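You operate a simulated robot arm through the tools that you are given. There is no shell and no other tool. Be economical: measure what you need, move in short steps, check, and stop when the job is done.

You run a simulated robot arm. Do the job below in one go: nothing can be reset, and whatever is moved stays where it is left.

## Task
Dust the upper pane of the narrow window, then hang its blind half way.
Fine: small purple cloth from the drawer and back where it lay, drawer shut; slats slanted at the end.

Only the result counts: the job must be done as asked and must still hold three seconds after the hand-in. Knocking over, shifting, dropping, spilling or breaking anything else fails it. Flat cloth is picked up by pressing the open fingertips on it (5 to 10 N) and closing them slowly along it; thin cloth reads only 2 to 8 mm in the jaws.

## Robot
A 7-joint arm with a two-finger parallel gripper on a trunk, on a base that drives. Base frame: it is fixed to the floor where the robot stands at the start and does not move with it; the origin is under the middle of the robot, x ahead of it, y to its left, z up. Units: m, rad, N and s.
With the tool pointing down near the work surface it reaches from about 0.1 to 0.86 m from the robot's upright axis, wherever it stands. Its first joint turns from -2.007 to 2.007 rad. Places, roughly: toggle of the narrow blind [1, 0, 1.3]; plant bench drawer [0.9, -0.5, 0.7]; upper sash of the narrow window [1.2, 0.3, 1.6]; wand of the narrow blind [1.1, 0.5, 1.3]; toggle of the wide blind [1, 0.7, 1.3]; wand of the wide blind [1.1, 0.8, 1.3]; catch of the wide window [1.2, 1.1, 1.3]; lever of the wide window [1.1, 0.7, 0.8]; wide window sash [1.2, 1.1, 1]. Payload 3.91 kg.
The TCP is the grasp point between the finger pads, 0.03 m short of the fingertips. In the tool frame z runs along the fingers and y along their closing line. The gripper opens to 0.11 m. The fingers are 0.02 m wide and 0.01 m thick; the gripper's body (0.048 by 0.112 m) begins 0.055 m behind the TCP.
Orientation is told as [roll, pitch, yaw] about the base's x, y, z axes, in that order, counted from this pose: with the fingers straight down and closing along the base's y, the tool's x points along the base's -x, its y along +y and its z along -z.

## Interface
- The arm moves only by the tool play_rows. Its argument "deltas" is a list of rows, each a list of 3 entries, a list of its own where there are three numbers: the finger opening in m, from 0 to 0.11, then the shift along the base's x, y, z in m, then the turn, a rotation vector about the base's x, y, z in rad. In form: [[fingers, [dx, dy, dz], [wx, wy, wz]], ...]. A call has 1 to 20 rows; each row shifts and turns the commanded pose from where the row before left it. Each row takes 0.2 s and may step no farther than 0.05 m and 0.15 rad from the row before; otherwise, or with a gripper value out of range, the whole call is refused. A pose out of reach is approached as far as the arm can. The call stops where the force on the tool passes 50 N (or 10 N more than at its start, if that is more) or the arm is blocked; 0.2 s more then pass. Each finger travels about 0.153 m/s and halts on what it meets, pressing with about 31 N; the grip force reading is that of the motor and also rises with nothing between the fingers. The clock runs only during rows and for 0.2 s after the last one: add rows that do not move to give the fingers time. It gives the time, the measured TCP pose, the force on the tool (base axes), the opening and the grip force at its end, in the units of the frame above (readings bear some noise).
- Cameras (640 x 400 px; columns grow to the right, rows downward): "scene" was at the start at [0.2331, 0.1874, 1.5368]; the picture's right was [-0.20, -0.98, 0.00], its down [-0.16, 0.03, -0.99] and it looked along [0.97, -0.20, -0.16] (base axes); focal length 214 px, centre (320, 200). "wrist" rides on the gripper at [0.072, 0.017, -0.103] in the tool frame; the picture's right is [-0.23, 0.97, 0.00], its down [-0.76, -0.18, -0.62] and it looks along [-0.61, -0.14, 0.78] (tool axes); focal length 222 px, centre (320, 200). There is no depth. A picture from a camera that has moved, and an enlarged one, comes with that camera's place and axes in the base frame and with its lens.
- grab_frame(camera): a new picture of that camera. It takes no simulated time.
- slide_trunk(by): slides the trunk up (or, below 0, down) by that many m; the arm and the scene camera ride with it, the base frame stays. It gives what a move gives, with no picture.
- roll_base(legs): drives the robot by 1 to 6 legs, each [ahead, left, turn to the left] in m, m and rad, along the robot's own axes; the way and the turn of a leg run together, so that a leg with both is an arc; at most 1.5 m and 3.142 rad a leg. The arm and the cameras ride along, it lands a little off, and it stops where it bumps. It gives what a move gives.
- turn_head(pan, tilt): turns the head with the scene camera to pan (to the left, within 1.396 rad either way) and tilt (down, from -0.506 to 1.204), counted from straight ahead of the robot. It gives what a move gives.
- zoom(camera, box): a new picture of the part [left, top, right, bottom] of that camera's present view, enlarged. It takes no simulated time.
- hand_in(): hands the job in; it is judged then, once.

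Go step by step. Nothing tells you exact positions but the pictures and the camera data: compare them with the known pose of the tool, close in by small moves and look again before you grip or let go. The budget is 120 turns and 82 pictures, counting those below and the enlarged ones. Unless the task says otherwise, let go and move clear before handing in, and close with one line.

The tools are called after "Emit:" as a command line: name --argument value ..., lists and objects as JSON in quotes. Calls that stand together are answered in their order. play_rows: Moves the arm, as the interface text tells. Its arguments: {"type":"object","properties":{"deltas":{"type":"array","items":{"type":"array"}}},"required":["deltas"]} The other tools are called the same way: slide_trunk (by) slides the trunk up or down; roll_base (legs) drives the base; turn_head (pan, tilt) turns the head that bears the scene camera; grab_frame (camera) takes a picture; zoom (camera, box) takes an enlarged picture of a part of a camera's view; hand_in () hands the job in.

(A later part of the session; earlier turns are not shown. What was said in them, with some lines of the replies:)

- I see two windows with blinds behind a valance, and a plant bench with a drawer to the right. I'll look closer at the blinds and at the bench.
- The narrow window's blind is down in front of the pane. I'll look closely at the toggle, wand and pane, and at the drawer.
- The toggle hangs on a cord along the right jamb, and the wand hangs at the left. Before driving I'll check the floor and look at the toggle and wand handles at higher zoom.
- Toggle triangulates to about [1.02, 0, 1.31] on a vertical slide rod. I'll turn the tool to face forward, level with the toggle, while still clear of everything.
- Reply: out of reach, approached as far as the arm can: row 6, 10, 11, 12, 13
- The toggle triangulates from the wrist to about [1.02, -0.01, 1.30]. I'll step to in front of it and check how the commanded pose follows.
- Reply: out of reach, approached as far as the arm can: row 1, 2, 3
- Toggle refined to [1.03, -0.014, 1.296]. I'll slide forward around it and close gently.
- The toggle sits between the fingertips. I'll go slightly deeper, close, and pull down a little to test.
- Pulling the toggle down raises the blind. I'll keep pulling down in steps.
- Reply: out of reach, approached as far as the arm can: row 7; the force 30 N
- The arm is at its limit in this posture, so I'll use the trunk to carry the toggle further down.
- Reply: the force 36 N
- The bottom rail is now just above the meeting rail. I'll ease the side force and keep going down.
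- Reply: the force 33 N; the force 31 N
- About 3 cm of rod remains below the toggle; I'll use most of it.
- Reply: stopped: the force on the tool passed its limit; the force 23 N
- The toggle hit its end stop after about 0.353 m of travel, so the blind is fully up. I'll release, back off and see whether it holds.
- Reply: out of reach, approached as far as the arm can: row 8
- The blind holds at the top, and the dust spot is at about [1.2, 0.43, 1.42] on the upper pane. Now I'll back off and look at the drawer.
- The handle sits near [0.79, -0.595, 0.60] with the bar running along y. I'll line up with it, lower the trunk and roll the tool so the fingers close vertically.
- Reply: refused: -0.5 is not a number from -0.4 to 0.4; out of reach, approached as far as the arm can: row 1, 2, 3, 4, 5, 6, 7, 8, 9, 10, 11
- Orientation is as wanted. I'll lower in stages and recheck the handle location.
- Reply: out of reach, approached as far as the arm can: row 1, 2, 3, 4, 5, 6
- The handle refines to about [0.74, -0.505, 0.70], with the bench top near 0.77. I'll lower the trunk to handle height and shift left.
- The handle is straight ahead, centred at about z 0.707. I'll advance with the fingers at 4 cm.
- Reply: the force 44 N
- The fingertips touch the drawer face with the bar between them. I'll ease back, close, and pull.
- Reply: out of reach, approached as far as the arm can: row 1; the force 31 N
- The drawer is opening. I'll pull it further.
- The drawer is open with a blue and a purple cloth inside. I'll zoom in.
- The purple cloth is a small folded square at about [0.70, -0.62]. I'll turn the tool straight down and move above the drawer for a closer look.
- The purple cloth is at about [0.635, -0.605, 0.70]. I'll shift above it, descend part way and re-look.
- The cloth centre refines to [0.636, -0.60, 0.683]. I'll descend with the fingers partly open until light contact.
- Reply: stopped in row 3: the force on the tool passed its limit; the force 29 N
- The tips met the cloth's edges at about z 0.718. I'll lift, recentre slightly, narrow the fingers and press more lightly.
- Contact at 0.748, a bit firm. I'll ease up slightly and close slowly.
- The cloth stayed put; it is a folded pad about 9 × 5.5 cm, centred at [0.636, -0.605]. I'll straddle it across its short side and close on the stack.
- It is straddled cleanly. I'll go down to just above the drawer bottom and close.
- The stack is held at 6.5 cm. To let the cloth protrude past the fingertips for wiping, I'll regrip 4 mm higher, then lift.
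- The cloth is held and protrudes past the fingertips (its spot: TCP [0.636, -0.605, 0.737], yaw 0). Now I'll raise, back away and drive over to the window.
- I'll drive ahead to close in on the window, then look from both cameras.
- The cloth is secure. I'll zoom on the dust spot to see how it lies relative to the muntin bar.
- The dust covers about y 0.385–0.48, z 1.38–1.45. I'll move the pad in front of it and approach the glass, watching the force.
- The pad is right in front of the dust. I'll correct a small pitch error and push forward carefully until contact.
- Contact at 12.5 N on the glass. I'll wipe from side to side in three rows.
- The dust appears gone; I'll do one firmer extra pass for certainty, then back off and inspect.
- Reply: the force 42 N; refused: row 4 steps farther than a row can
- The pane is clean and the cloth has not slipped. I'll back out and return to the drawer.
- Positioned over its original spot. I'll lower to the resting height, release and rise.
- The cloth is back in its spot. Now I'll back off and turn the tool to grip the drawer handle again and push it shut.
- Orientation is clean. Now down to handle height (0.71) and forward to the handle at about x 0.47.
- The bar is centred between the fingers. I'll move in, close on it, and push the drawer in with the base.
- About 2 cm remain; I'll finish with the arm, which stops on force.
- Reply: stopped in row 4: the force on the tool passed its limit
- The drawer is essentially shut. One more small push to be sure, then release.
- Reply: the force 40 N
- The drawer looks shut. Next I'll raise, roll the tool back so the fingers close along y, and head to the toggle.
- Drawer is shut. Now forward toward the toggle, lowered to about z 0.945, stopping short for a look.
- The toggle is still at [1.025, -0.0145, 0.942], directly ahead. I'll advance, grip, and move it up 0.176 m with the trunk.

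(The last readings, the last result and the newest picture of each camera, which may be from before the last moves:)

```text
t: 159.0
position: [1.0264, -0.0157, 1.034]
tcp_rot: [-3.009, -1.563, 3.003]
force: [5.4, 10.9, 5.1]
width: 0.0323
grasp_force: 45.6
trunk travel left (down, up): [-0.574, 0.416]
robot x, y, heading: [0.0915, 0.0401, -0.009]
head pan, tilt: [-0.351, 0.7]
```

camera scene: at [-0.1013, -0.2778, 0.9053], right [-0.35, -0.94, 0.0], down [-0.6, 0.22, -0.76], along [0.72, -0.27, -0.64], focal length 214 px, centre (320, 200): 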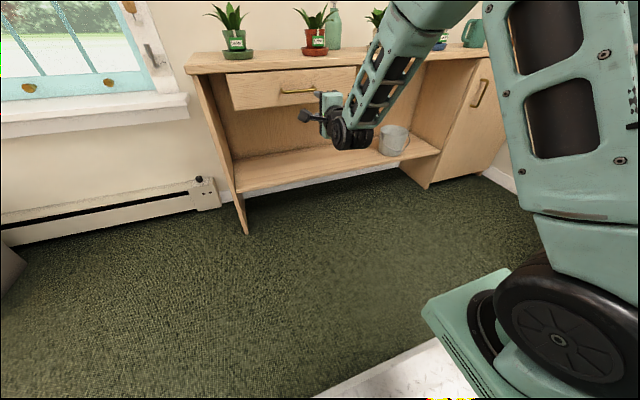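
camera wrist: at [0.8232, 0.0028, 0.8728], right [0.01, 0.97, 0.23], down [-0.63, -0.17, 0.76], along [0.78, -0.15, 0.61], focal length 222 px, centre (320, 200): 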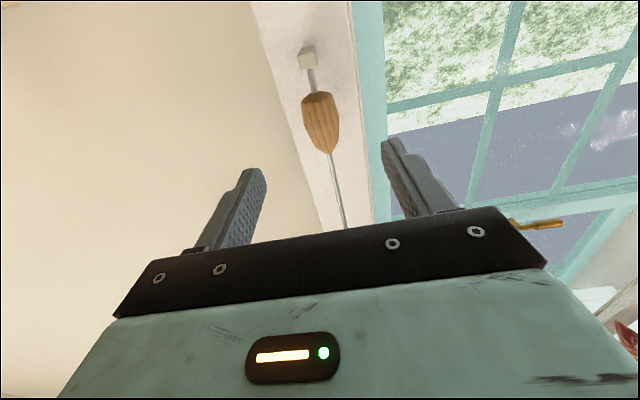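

Emit:
slide_trunk --by 0.086

Emit:
turn_head --pan 0.1 --tilt 0.15

Emit:
grab_frame --camera "scene"

```text
t: 160.2
position: [1.0266, -0.0147, 1.1188]
tcp_rot: [-2.98, -1.561, 2.973]
force: [3.8, 13.5, 4.4]
width: 0.0321
grasp_force: 45.1
trunk travel left (down, up): [-0.66, 0.33]
robot x, y, heading: [0.0897, 0.0396, -0.01]
head pan, tilt: [-0.351, 0.7]
```

```text
t: 161.2
position: [1.0267, -0.015, 1.119]
tcp_rot: [-2.905, -1.564, 2.897]
force: [6.4, 14.9, 5.5]
width: 0.0321
grasp_force: 45.2
trunk travel left (down, up): [-0.66, 0.33]
robot x, y, heading: [0.0888, 0.0409, -0.005]
head pan, tilt: [0.099, 0.15]
```

```text
22 pictures are left
camera scene: at [0.3252, 0.2539, 1.3662], right [0.09, -1.0, 0.0], down [-0.15, -0.01, -0.99], along [0.98, 0.09, -0.15], focal length 214 px, centre (320, 200)
```

scene: 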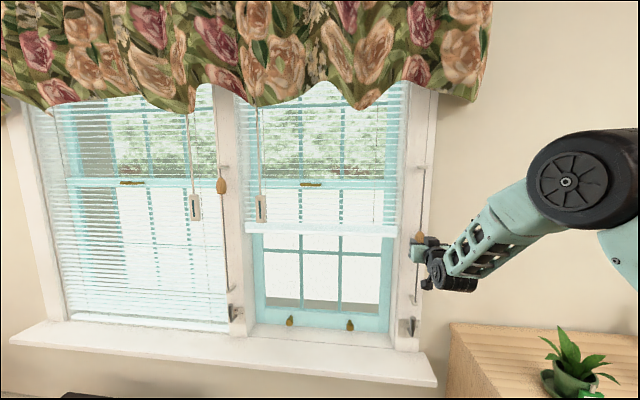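

The blind's bottom rail is now at mid-travel (about z 1.13 between 0.68 and 1.58). I'll release and back away, then study the wand.

Emit:
play_rows --deltas '[[0.04, [0, 0, 0], [0, 0, 0]], [0.07, [0, 0, 0], [0, 0, 0]], [0.08, [0, 0, 0], [0, 0, 0]], [0.08, [-0.03, 0, 0], [0, 0, 0]], [0.08, [-0.04, 0, 0], [0, 0, 0]], [0.08, [-0.04, 0, 0], [0, 0, 0]]]'

Emit:
roll_base --legs '[[-0.15, 0, 0], [0, 0.5, 0]]'

Emit:
grab_frame --camera "scene"

Emit:
grab_frame --camera "wrist"

```text
t: 162.6
position: [0.9166, -0.0159, 1.1166]
tcp_rot: [-2.909, -1.566, 2.902]
force: [0.0, -0.9, -0.2]
width: 0.0799
grasp_force: 0.1
trunk travel left (down, up): [-0.66, 0.33]
robot x, y, heading: [0.0898, 0.0379, -0.008]
head pan, tilt: [0.099, 0.15]
```

```text
t: 166.5
position: [0.7711, 0.4775, 1.1169]
tcp_rot: [-2.951, -1.565, 2.949]
force: [0.1, -0.2, 0.0]
width: 0.0801
grasp_force: 0.1
trunk travel left (down, up): [-0.66, 0.33]
robot x, y, heading: [-0.0577, 0.5289, -0.003]
head pan, tilt: [0.099, 0.15]
```

```text
21 pictures are left
camera scene: at [0.1788, 0.7458, 1.3664], right [0.1, -1.0, 0.0], down [-0.15, -0.01, -0.99], along [0.98, 0.09, -0.15], focal length 214 px, centre (320, 200)
```

scene: 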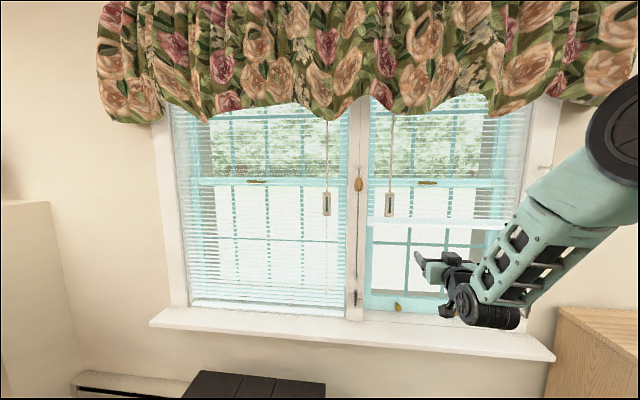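

```text
20 pictures are left
camera wrist: at [0.669, 0.4954, 1.0451], right [0.0, 0.97, 0.23], down [-0.63, -0.17, 0.76], along [0.78, -0.15, 0.61], focal length 222 px, centre (320, 200)
```

wrist: 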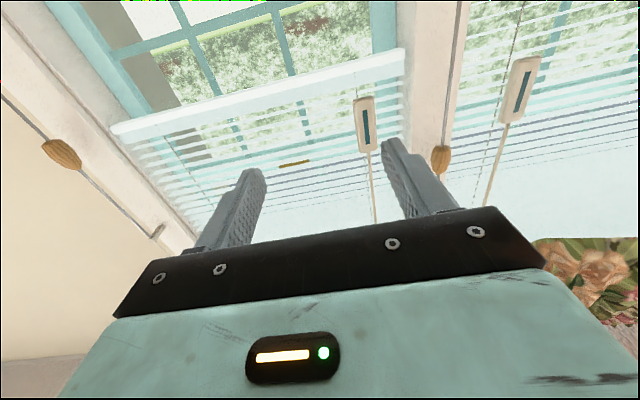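

The paddle of the wand is at about [1.078, 0.54, 1.21]. I'll zoom in on it before gripping to plan the twist.

Emit:
zoom --camera "scene" --box '[350, 120, 450, 240]'

```text
3.33 times, centred on (400, 180) of scene
camera zoom: at [0.1788, 0.7458, 1.3664], right [0.1, -1.0, 0.0], down [-0.15, -0.01, -0.99], along [0.98, 0.09, -0.15], focal length 715 px, centre (53, 267)
```

zoom: 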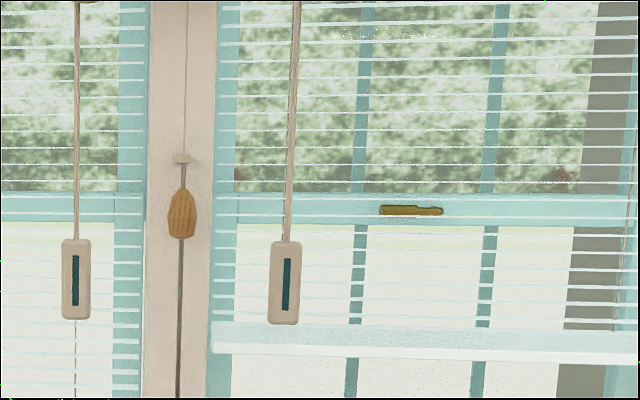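

I'll line up in front of the paddle at the same height and look again.

Emit:
slide_trunk --by 0.09

Emit:
roll_base --legs '[[0.18, 0.06, 0]]'

Emit:
grab_frame --camera "wrist"

```text
t: 167.7
position: [0.7709, 0.4775, 1.2067]
tcp_rot: [-2.953, -1.566, 2.948]
force: [-0.5, -0.1, 0.1]
width: 0.0801
grasp_force: 0.1
trunk travel left (down, up): [-0.75, 0.24]
robot x, y, heading: [-0.0575, 0.5304, -0.0]
head pan, tilt: [0.099, 0.15]
```

```text
t: 169.3
position: [0.9506, 0.5365, 1.2062]
tcp_rot: [-2.956, -1.566, 2.953]
force: [0.3, -0.9, -0.5]
width: 0.0801
grasp_force: 0.1
trunk travel left (down, up): [-0.75, 0.24]
robot x, y, heading: [0.1211, 0.5903, -0.003]
head pan, tilt: [0.099, 0.15]
```

```text
18 pictures are left
camera wrist: at [0.8478, 0.5553, 1.1351], right [0.0, 0.97, 0.23], down [-0.63, -0.17, 0.76], along [0.78, -0.14, 0.61], focal length 222 px, centre (320, 200)
```

wrist: 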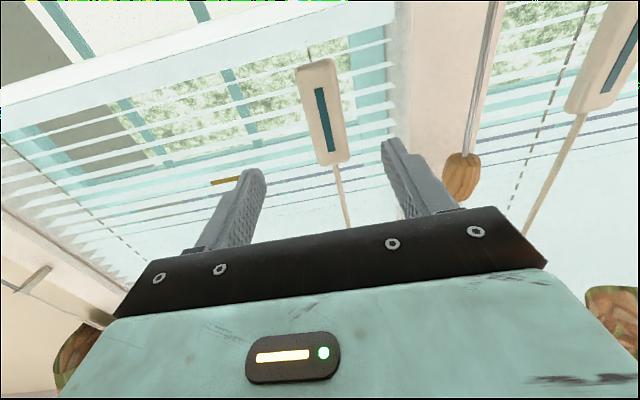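

The paddle is right between the fingers' line. I'll advance and close gently on its edges.

Emit:
play_rows --deltas '[[0.08, [0.03, 0.004, 0], [0, 0, 0]], [0.08, [0.03, 0, 0], [0, 0, 0]], [0.08, [0.03, 0, 0], [0, 0, 0]], [0.08, [0.025, 0, 0], [0, 0, 0]], [0.08, [0, 0, 0], [0, 0, 0]]]'

Emit:
grab_frame --camera "wrist"

```text
t: 170.5
position: [1.065, 0.5433, 1.208]
tcp_rot: [-2.98, -1.566, 2.977]
force: [-0.3, 0.3, 0.0]
width: 0.08
grasp_force: 0.0
trunk travel left (down, up): [-0.75, 0.24]
robot x, y, heading: [0.1227, 0.5913, -0.003]
head pan, tilt: [0.099, 0.15]
```

```text
17 pictures are left
camera wrist: at [0.9627, 0.5603, 1.1356], right [0.0, 0.97, 0.23], down [-0.63, -0.17, 0.76], along [0.78, -0.14, 0.61], focal length 222 px, centre (320, 200)
```

wrist: 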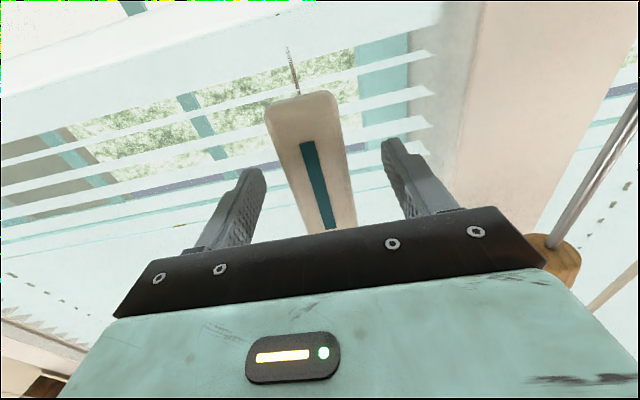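

Emit:
play_rows --deltas '[[0.06, [0, 0, 0], [0, 0, 0]], [0.05, [0, 0, 0], [0, 0, 0]], [0.045, [0, 0, 0], [0, 0, 0]], [0.04, [0, 0, 0], [0, 0, 0]], [0.035, [0, 0, 0], [0, 0, 0]], [0.03, [0, 0, 0], [0, 0, 0]], [0.025, [0, 0, 0], [0, 0, 0]], [0.02, [0, 0, 0], [0, 0, 0]]]'

Emit:
play_rows --deltas '[[0.02, [0, 0, 0], [0, 0, 0.1]], [0.02, [0, 0, 0], [0, 0, 0.1]], [0.02, [0, 0, 0], [0, 0, 0]]]'

Emit:
grab_frame --camera "scene"

```text
t: 172.3
position: [1.0648, 0.5416, 1.2084]
tcp_rot: [-3.05, -1.566, 3.045]
force: [0.0, -5.5, 1.3]
width: 0.0381
grasp_force: 44.8
trunk travel left (down, up): [-0.75, 0.24]
robot x, y, heading: [0.1222, 0.5859, 0.0]
head pan, tilt: [0.099, 0.15]
```

```text
t: 173.1
position: [1.0645, 0.5389, 1.208]
tcp_rot: [-3.079, -1.565, -3.011]
force: [-14.1, -16.7, -2.4]
width: 0.0379
grasp_force: 45.3
trunk travel left (down, up): [-0.75, 0.24]
robot x, y, heading: [0.1191, 0.5889, -0.003]
head pan, tilt: [0.099, 0.15]
```

```text
16 pictures are left
camera scene: at [0.3564, 0.8038, 1.4567], right [0.1, -1.0, 0.0], down [-0.15, -0.01, -0.99], along [0.98, 0.1, -0.15], focal length 214 px, centre (320, 200)
```

scene: 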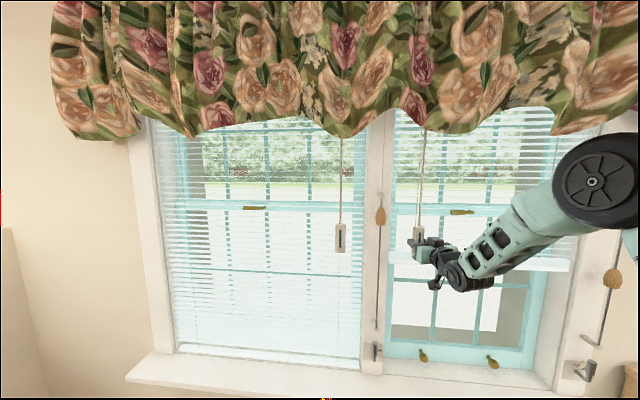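

The paddle turned slightly. I'll compare the slats at higher zoom.

Emit:
zoom --camera "scene" --box '[380, 100, 580, 280]'

```text
2.22 times, centred on (480, 190) of scene
camera zoom: at [0.3564, 0.8038, 1.4567], right [0.1, -1.0, 0.0], down [-0.15, -0.01, -0.99], along [0.98, 0.1, -0.15], focal length 477 px, centre (-36, 222)
```

zoom: 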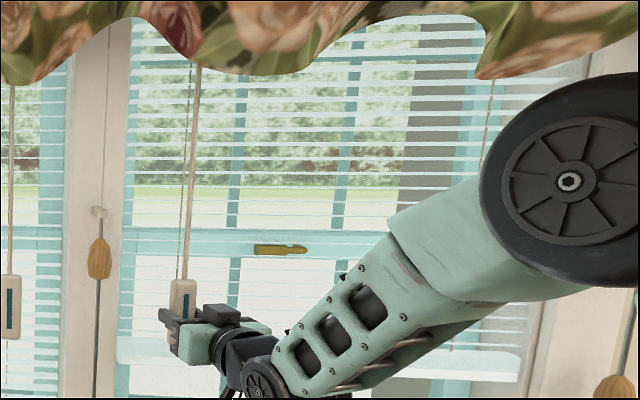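

The slats begin to tilt. I'll keep turning about the paddle's own axis.

Emit:
play_rows --deltas '[[0.02, [0.0003, -0.001, 0], [0, 0, 0.1]], [0.02, [0.0004, -0.001, 0], [0, 0, 0.1]], [0.02, [0.0005, -0.001, 0], [0, 0, 0.1]], [0.02, [0.0006, -0.001, 0], [0, 0, 0.1]], [0.02, [0, 0, 0], [0, 0, 0]]]'

Emit:
zoom --camera "scene" --box '[380, 100, 580, 280]'

```text
t: 174.3
position: [1.0666, 0.5347, 1.2072]
tcp_rot: [-3.121, -1.564, -2.571]
force: [-3.1, -26.7, 1.0]
width: 0.0381
grasp_force: 44.8
trunk travel left (down, up): [-0.75, 0.24]
robot x, y, heading: [0.1239, 0.5912, -0.001]
head pan, tilt: [0.099, 0.15]
```

```text
2.22 times, centred on (480, 190) of scene
camera zoom: at [0.3573, 0.8032, 1.4568], right [0.1, -1.0, 0.0], down [-0.15, -0.01, -0.99], along [0.98, 0.1, -0.15], focal length 477 px, centre (-36, 222)
```

zoom: 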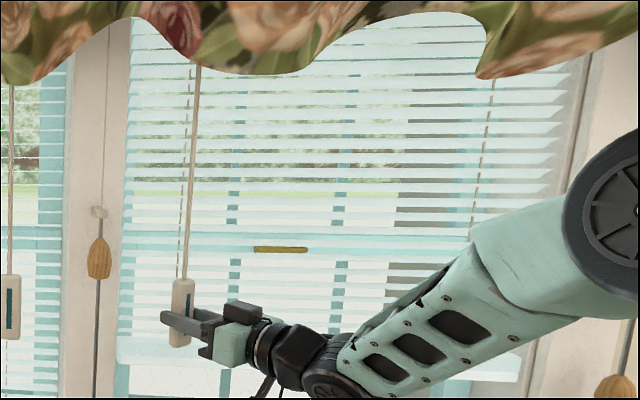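

The slats are clearly slanting with the twist. A bit more, toward about 45°, then let go and verify it stays.

Emit:
play_rows --deltas '[[0.02, [0.0006, -0.002, 0], [0, 0, 0.1]], [0.02, [0.0007, -0.002, 0], [0, 0, 0.1]], [0.02, [0, 0, 0], [0, 0, 0]]]'

Emit:
play_rows --deltas '[[0.042, [0, 0, 0], [0, 0, 0]], [0.06, [0, 0, 0], [0, 0, 0]], [0.08, [0, 0, 0], [0, 0, 0]], [0.08, [0, 0, 0], [0, 0, 0]]]'

Emit:
zoom --camera "scene" --box '[380, 100, 580, 280]'

Emit:
grab_frame --camera "wrist"

```text
t: 175.1
position: [1.0682, 0.5323, 1.2076]
tcp_rot: [-3.068, -1.564, -2.42]
force: [4.1, -21.0, 1.5]
width: 0.0379
grasp_force: 44.9
trunk travel left (down, up): [-0.75, 0.24]
robot x, y, heading: [0.1208, 0.5907, -0.009]
head pan, tilt: [0.099, 0.15]
```

```text
t: 176.1
position: [1.0661, 0.5381, 1.2074]
tcp_rot: [-2.977, -1.564, -2.504]
force: [-19.6, 13.7, -1.7]
width: 0.0682
grasp_force: 0.1
trunk travel left (down, up): [-0.75, 0.24]
robot x, y, heading: [0.1222, 0.5898, -0.004]
head pan, tilt: [0.099, 0.15]
```

```text
2.22 times, centred on (480, 190) of scene
camera zoom: at [0.3559, 0.8062, 1.4564], right [0.1, -1.0, 0.0], down [-0.15, -0.02, -0.99], along [0.98, 0.1, -0.15], focal length 477 px, centre (-36, 222)
```

zoom: 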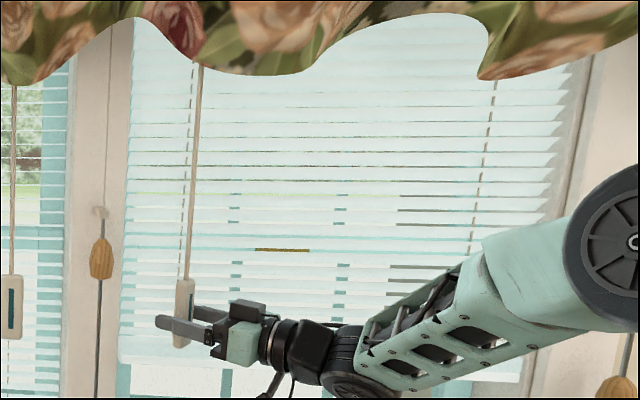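

```text
12 pictures are left
camera wrist: at [0.9833, 0.4764, 1.1355], right [-0.7, 0.68, 0.23], down [-0.31, -0.57, 0.76], along [0.64, 0.46, 0.61], focal length 222 px, centre (320, 200)
```

wrist: 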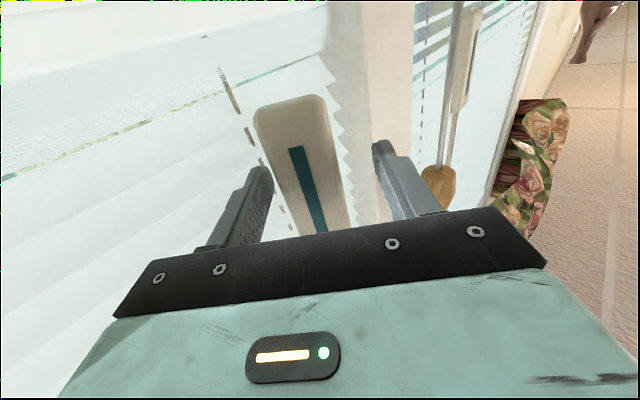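

The outer finger touched the slats while opening, so I'll narrow it right away and withdraw along the tool axis.

Emit:
play_rows --deltas '[[0.055, [0, 0, 0], [0, 0, 0]], [0.055, [0, 0, 0], [0, 0, 0]], [0.055, [-0.02, -0.02, 0], [0, 0, 0]], [0.055, [-0.025, -0.025, 0], [0, 0, 0]], [0.055, [-0.03, -0.03, 0], [0, 0, 0]], [0.055, [-0.03, -0.03, 0], [0, 0, 0]]]'

Emit:
zoom --camera "scene" --box '[380, 100, 580, 280]'

```text
t: 177.5
position: [0.9619, 0.4268, 1.2066]
tcp_rot: [-3.033, -1.565, -2.458]
force: [0.2, 0.1, -0.5]
width: 0.0554
grasp_force: 0.1
trunk travel left (down, up): [-0.75, 0.24]
robot x, y, heading: [0.1252, 0.59, 0.0]
head pan, tilt: [0.099, 0.15]
```

```text
2.22 times, centred on (480, 190) of scene
camera zoom: at [0.3575, 0.8056, 1.4563], right [0.1, -1.0, 0.0], down [-0.15, -0.01, -0.99], along [0.98, 0.1, -0.15], focal length 477 px, centre (-36, 222)
```

zoom: 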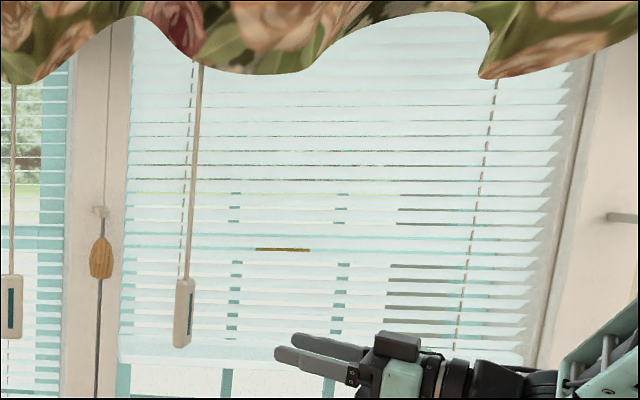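

It stays slanted after release. One close zoom at the slat ends to gauge the angle.

Emit:
zoom --camera "scene" --box '[530, 140, 570, 180]'

```text
10.00 times, centred on (550, 160) of scene
camera zoom: at [0.3575, 0.8056, 1.4563], right [0.1, -1.0, 0.0], down [-0.15, -0.01, -0.99], along [0.98, 0.1, -0.15], focal length 2145 px, centre (-1980, 600)
```

zoom: 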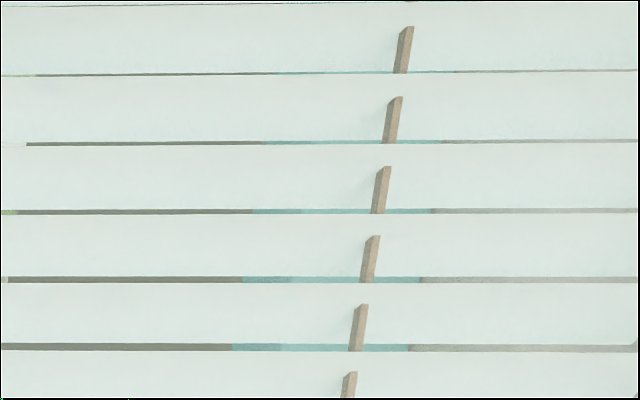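

Emit:
zoom --camera "scene" --box '[455, 205, 505, 245]'

```text
10.00 times, centred on (480, 225) of scene
camera zoom: at [0.3575, 0.8056, 1.4563], right [0.1, -1.0, 0.0], down [-0.15, -0.01, -0.99], along [0.98, 0.1, -0.15], focal length 2145 px, centre (-1280, -50)
```

zoom: 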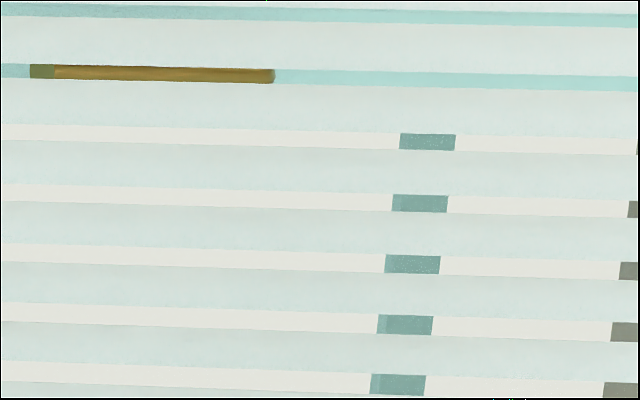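

The slats measure about 56°; I'd like them nearer 45°, so I'll regrip the paddle and turn back by about 0.17 rad.

Emit:
play_rows --deltas '[[0.055, [0.03, 0.03, 0], [0, 0, 0]], [0.055, [0.03, 0.03, 0], [0, 0, 0]], [0.055, [0.025, 0.026, 0], [0, 0, 0]], [0.055, [0.019, 0.021, 0], [0, 0, 0]], [0.055, [0, 0, 0], [0, 0, 0]]]'

Emit:
grab_frame --camera "wrist"

```text
t: 178.7
position: [1.068, 0.5341, 1.2042]
tcp_rot: [-3.03, -1.565, -2.458]
force: [-0.6, -1.5, 0.6]
width: 0.055
grasp_force: 0.1
trunk travel left (down, up): [-0.75, 0.24]
robot x, y, heading: [0.1217, 0.5893, -0.004]
head pan, tilt: [0.099, 0.15]
```

```text
8 pictures are left
camera wrist: at [0.9845, 0.473, 1.1324], right [-0.7, 0.68, 0.23], down [-0.31, -0.57, 0.76], along [0.65, 0.46, 0.61], focal length 222 px, centre (320, 200)
```

wrist: 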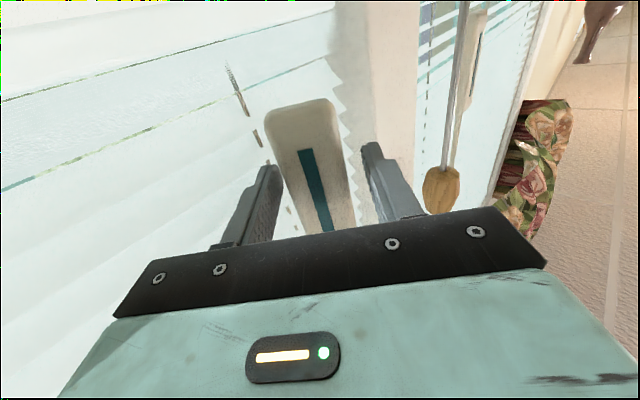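

The paddle is straddled again. Close, turn back 0.17 rad, open only slightly and withdraw along the axis.

Emit:
play_rows --deltas '[[0.045, [0, 0, 0], [0, 0, 0]], [0.038, [0, 0, 0], [0, 0, 0]], [0.03, [0, 0, 0], [0, 0, 0]], [0.02, [0, 0, 0], [0, 0, 0]], [0.02, [-0.0007, 0.001, 0], [0, 0, -0.085]], [0.02, [-0.0006, 0.001, 0], [0, 0, -0.085]], [0.02, [0, 0, 0], [0, 0, 0]]]'

Emit:
play_rows --deltas '[[0.04, [0, 0, 0], [0, 0, 0]], [0.05, [0, 0, 0], [0, 0, 0]], [0.05, [0, 0, 0], [0, 0, 0]], [0.05, [-0.024, -0.017, 0], [0, 0, 0]], [0.05, [-0.032, -0.023, 0], [0, 0, 0]], [0.05, [-0.04, -0.028, 0], [0, 0, 0]], [0.05, [-0.04, -0.028, 0], [0, 0, 0]]]'

Emit:
zoom --camera "scene" --box '[380, 100, 580, 280]'

Emit:
zoom --camera "scene" --box '[455, 185, 505, 225]'

```text
t: 180.3
position: [1.067, 0.5347, 1.2022]
tcp_rot: [3.121, -1.567, -2.5]
force: [13.1, -14.1, -6.9]
width: 0.038
grasp_force: 44.6
trunk travel left (down, up): [-0.75, 0.24]
robot x, y, heading: [0.1204, 0.5918, -0.005]
head pan, tilt: [0.099, 0.15]
```

```text
t: 181.9
position: [0.9297, 0.4422, 1.2043]
tcp_rot: [-2.907, -1.568, -2.75]
force: [0.6, 0.6, -0.4]
width: 0.0504
grasp_force: 0.1
trunk travel left (down, up): [-0.75, 0.24]
robot x, y, heading: [0.1229, 0.59, -0.006]
head pan, tilt: [0.099, 0.15]
```

```text
2.22 times, centred on (480, 190) of scene
camera zoom: at [0.3577, 0.8055, 1.4563], right [0.1, -1.0, 0.0], down [-0.15, -0.01, -0.99], along [0.98, 0.1, -0.15], focal length 477 px, centre (-36, 222)
```

zoom: 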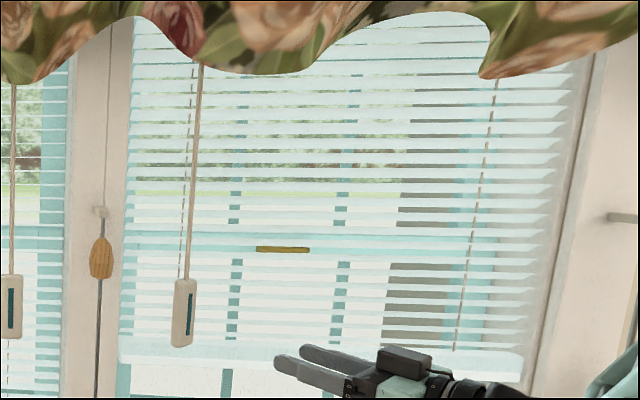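

```text
10.00 times, centred on (480, 205) of scene
camera zoom: at [0.3577, 0.8055, 1.4563], right [0.1, -1.0, 0.0], down [-0.15, -0.01, -0.99], along [0.98, 0.1, -0.15], focal length 2145 px, centre (-1280, 150)
```

zoom: 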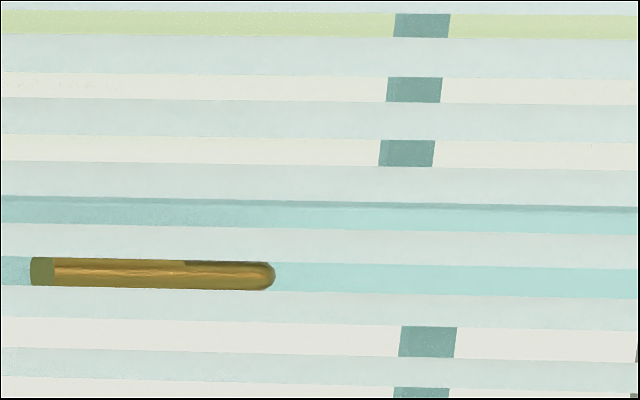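

The slats now sit at about 41° and stay there. I'll back the robot away and take a final overview.

Emit:
roll_base --legs '[[-0.35, -0.1, 0]]'

Emit:
turn_head --pan -0.35 --tilt 0.3

Emit:
grab_frame --camera "scene"

```text
t: 184.2
position: [0.5815, 0.339, 1.2047]
tcp_rot: [-2.965, -1.567, -2.699]
force: [-0.4, -0.8, -0.5]
width: 0.0501
grasp_force: 0.1
trunk travel left (down, up): [-0.75, 0.24]
robot x, y, heading: [-0.2224, 0.4956, -0.003]
head pan, tilt: [0.099, 0.15]
```

```text
t: 185.1
position: [0.5835, 0.3402, 1.2053]
tcp_rot: [-2.959, -1.565, -2.704]
force: [-0.6, 0.4, 1.0]
width: 0.05
grasp_force: 0.0
trunk travel left (down, up): [-0.75, 0.24]
robot x, y, heading: [-0.2257, 0.4966, -0.012]
head pan, tilt: [-0.351, 0.3]
```

```text
5 pictures are left
camera scene: at [0.0074, 0.6663, 1.4425], right [-0.35, -0.94, 0.0], down [-0.28, 0.1, -0.96], along [0.89, -0.34, -0.3], focal length 214 px, centre (320, 200)
```

scene: 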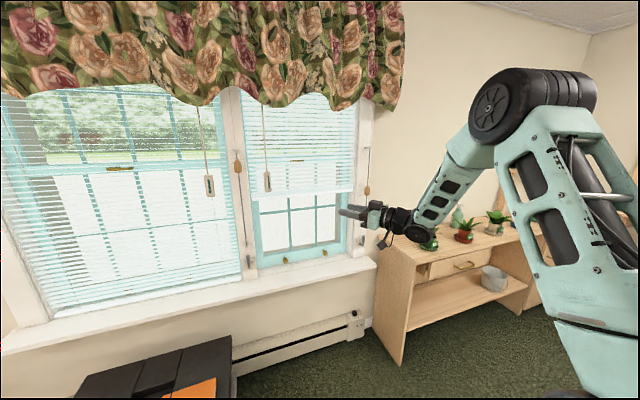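

The blind hangs half way with its slats slanted, the drawer is shut, and nothing else has been disturbed. I'm handing in.

Emit:
hand_in

```text
The job is handed in.
```

The job is handed in: I dusted the upper pane of the narrow window and hung its blind about half way, with the slats slanted at about 41°. The small purple cloth is back where it lay, and the drawer is shut.
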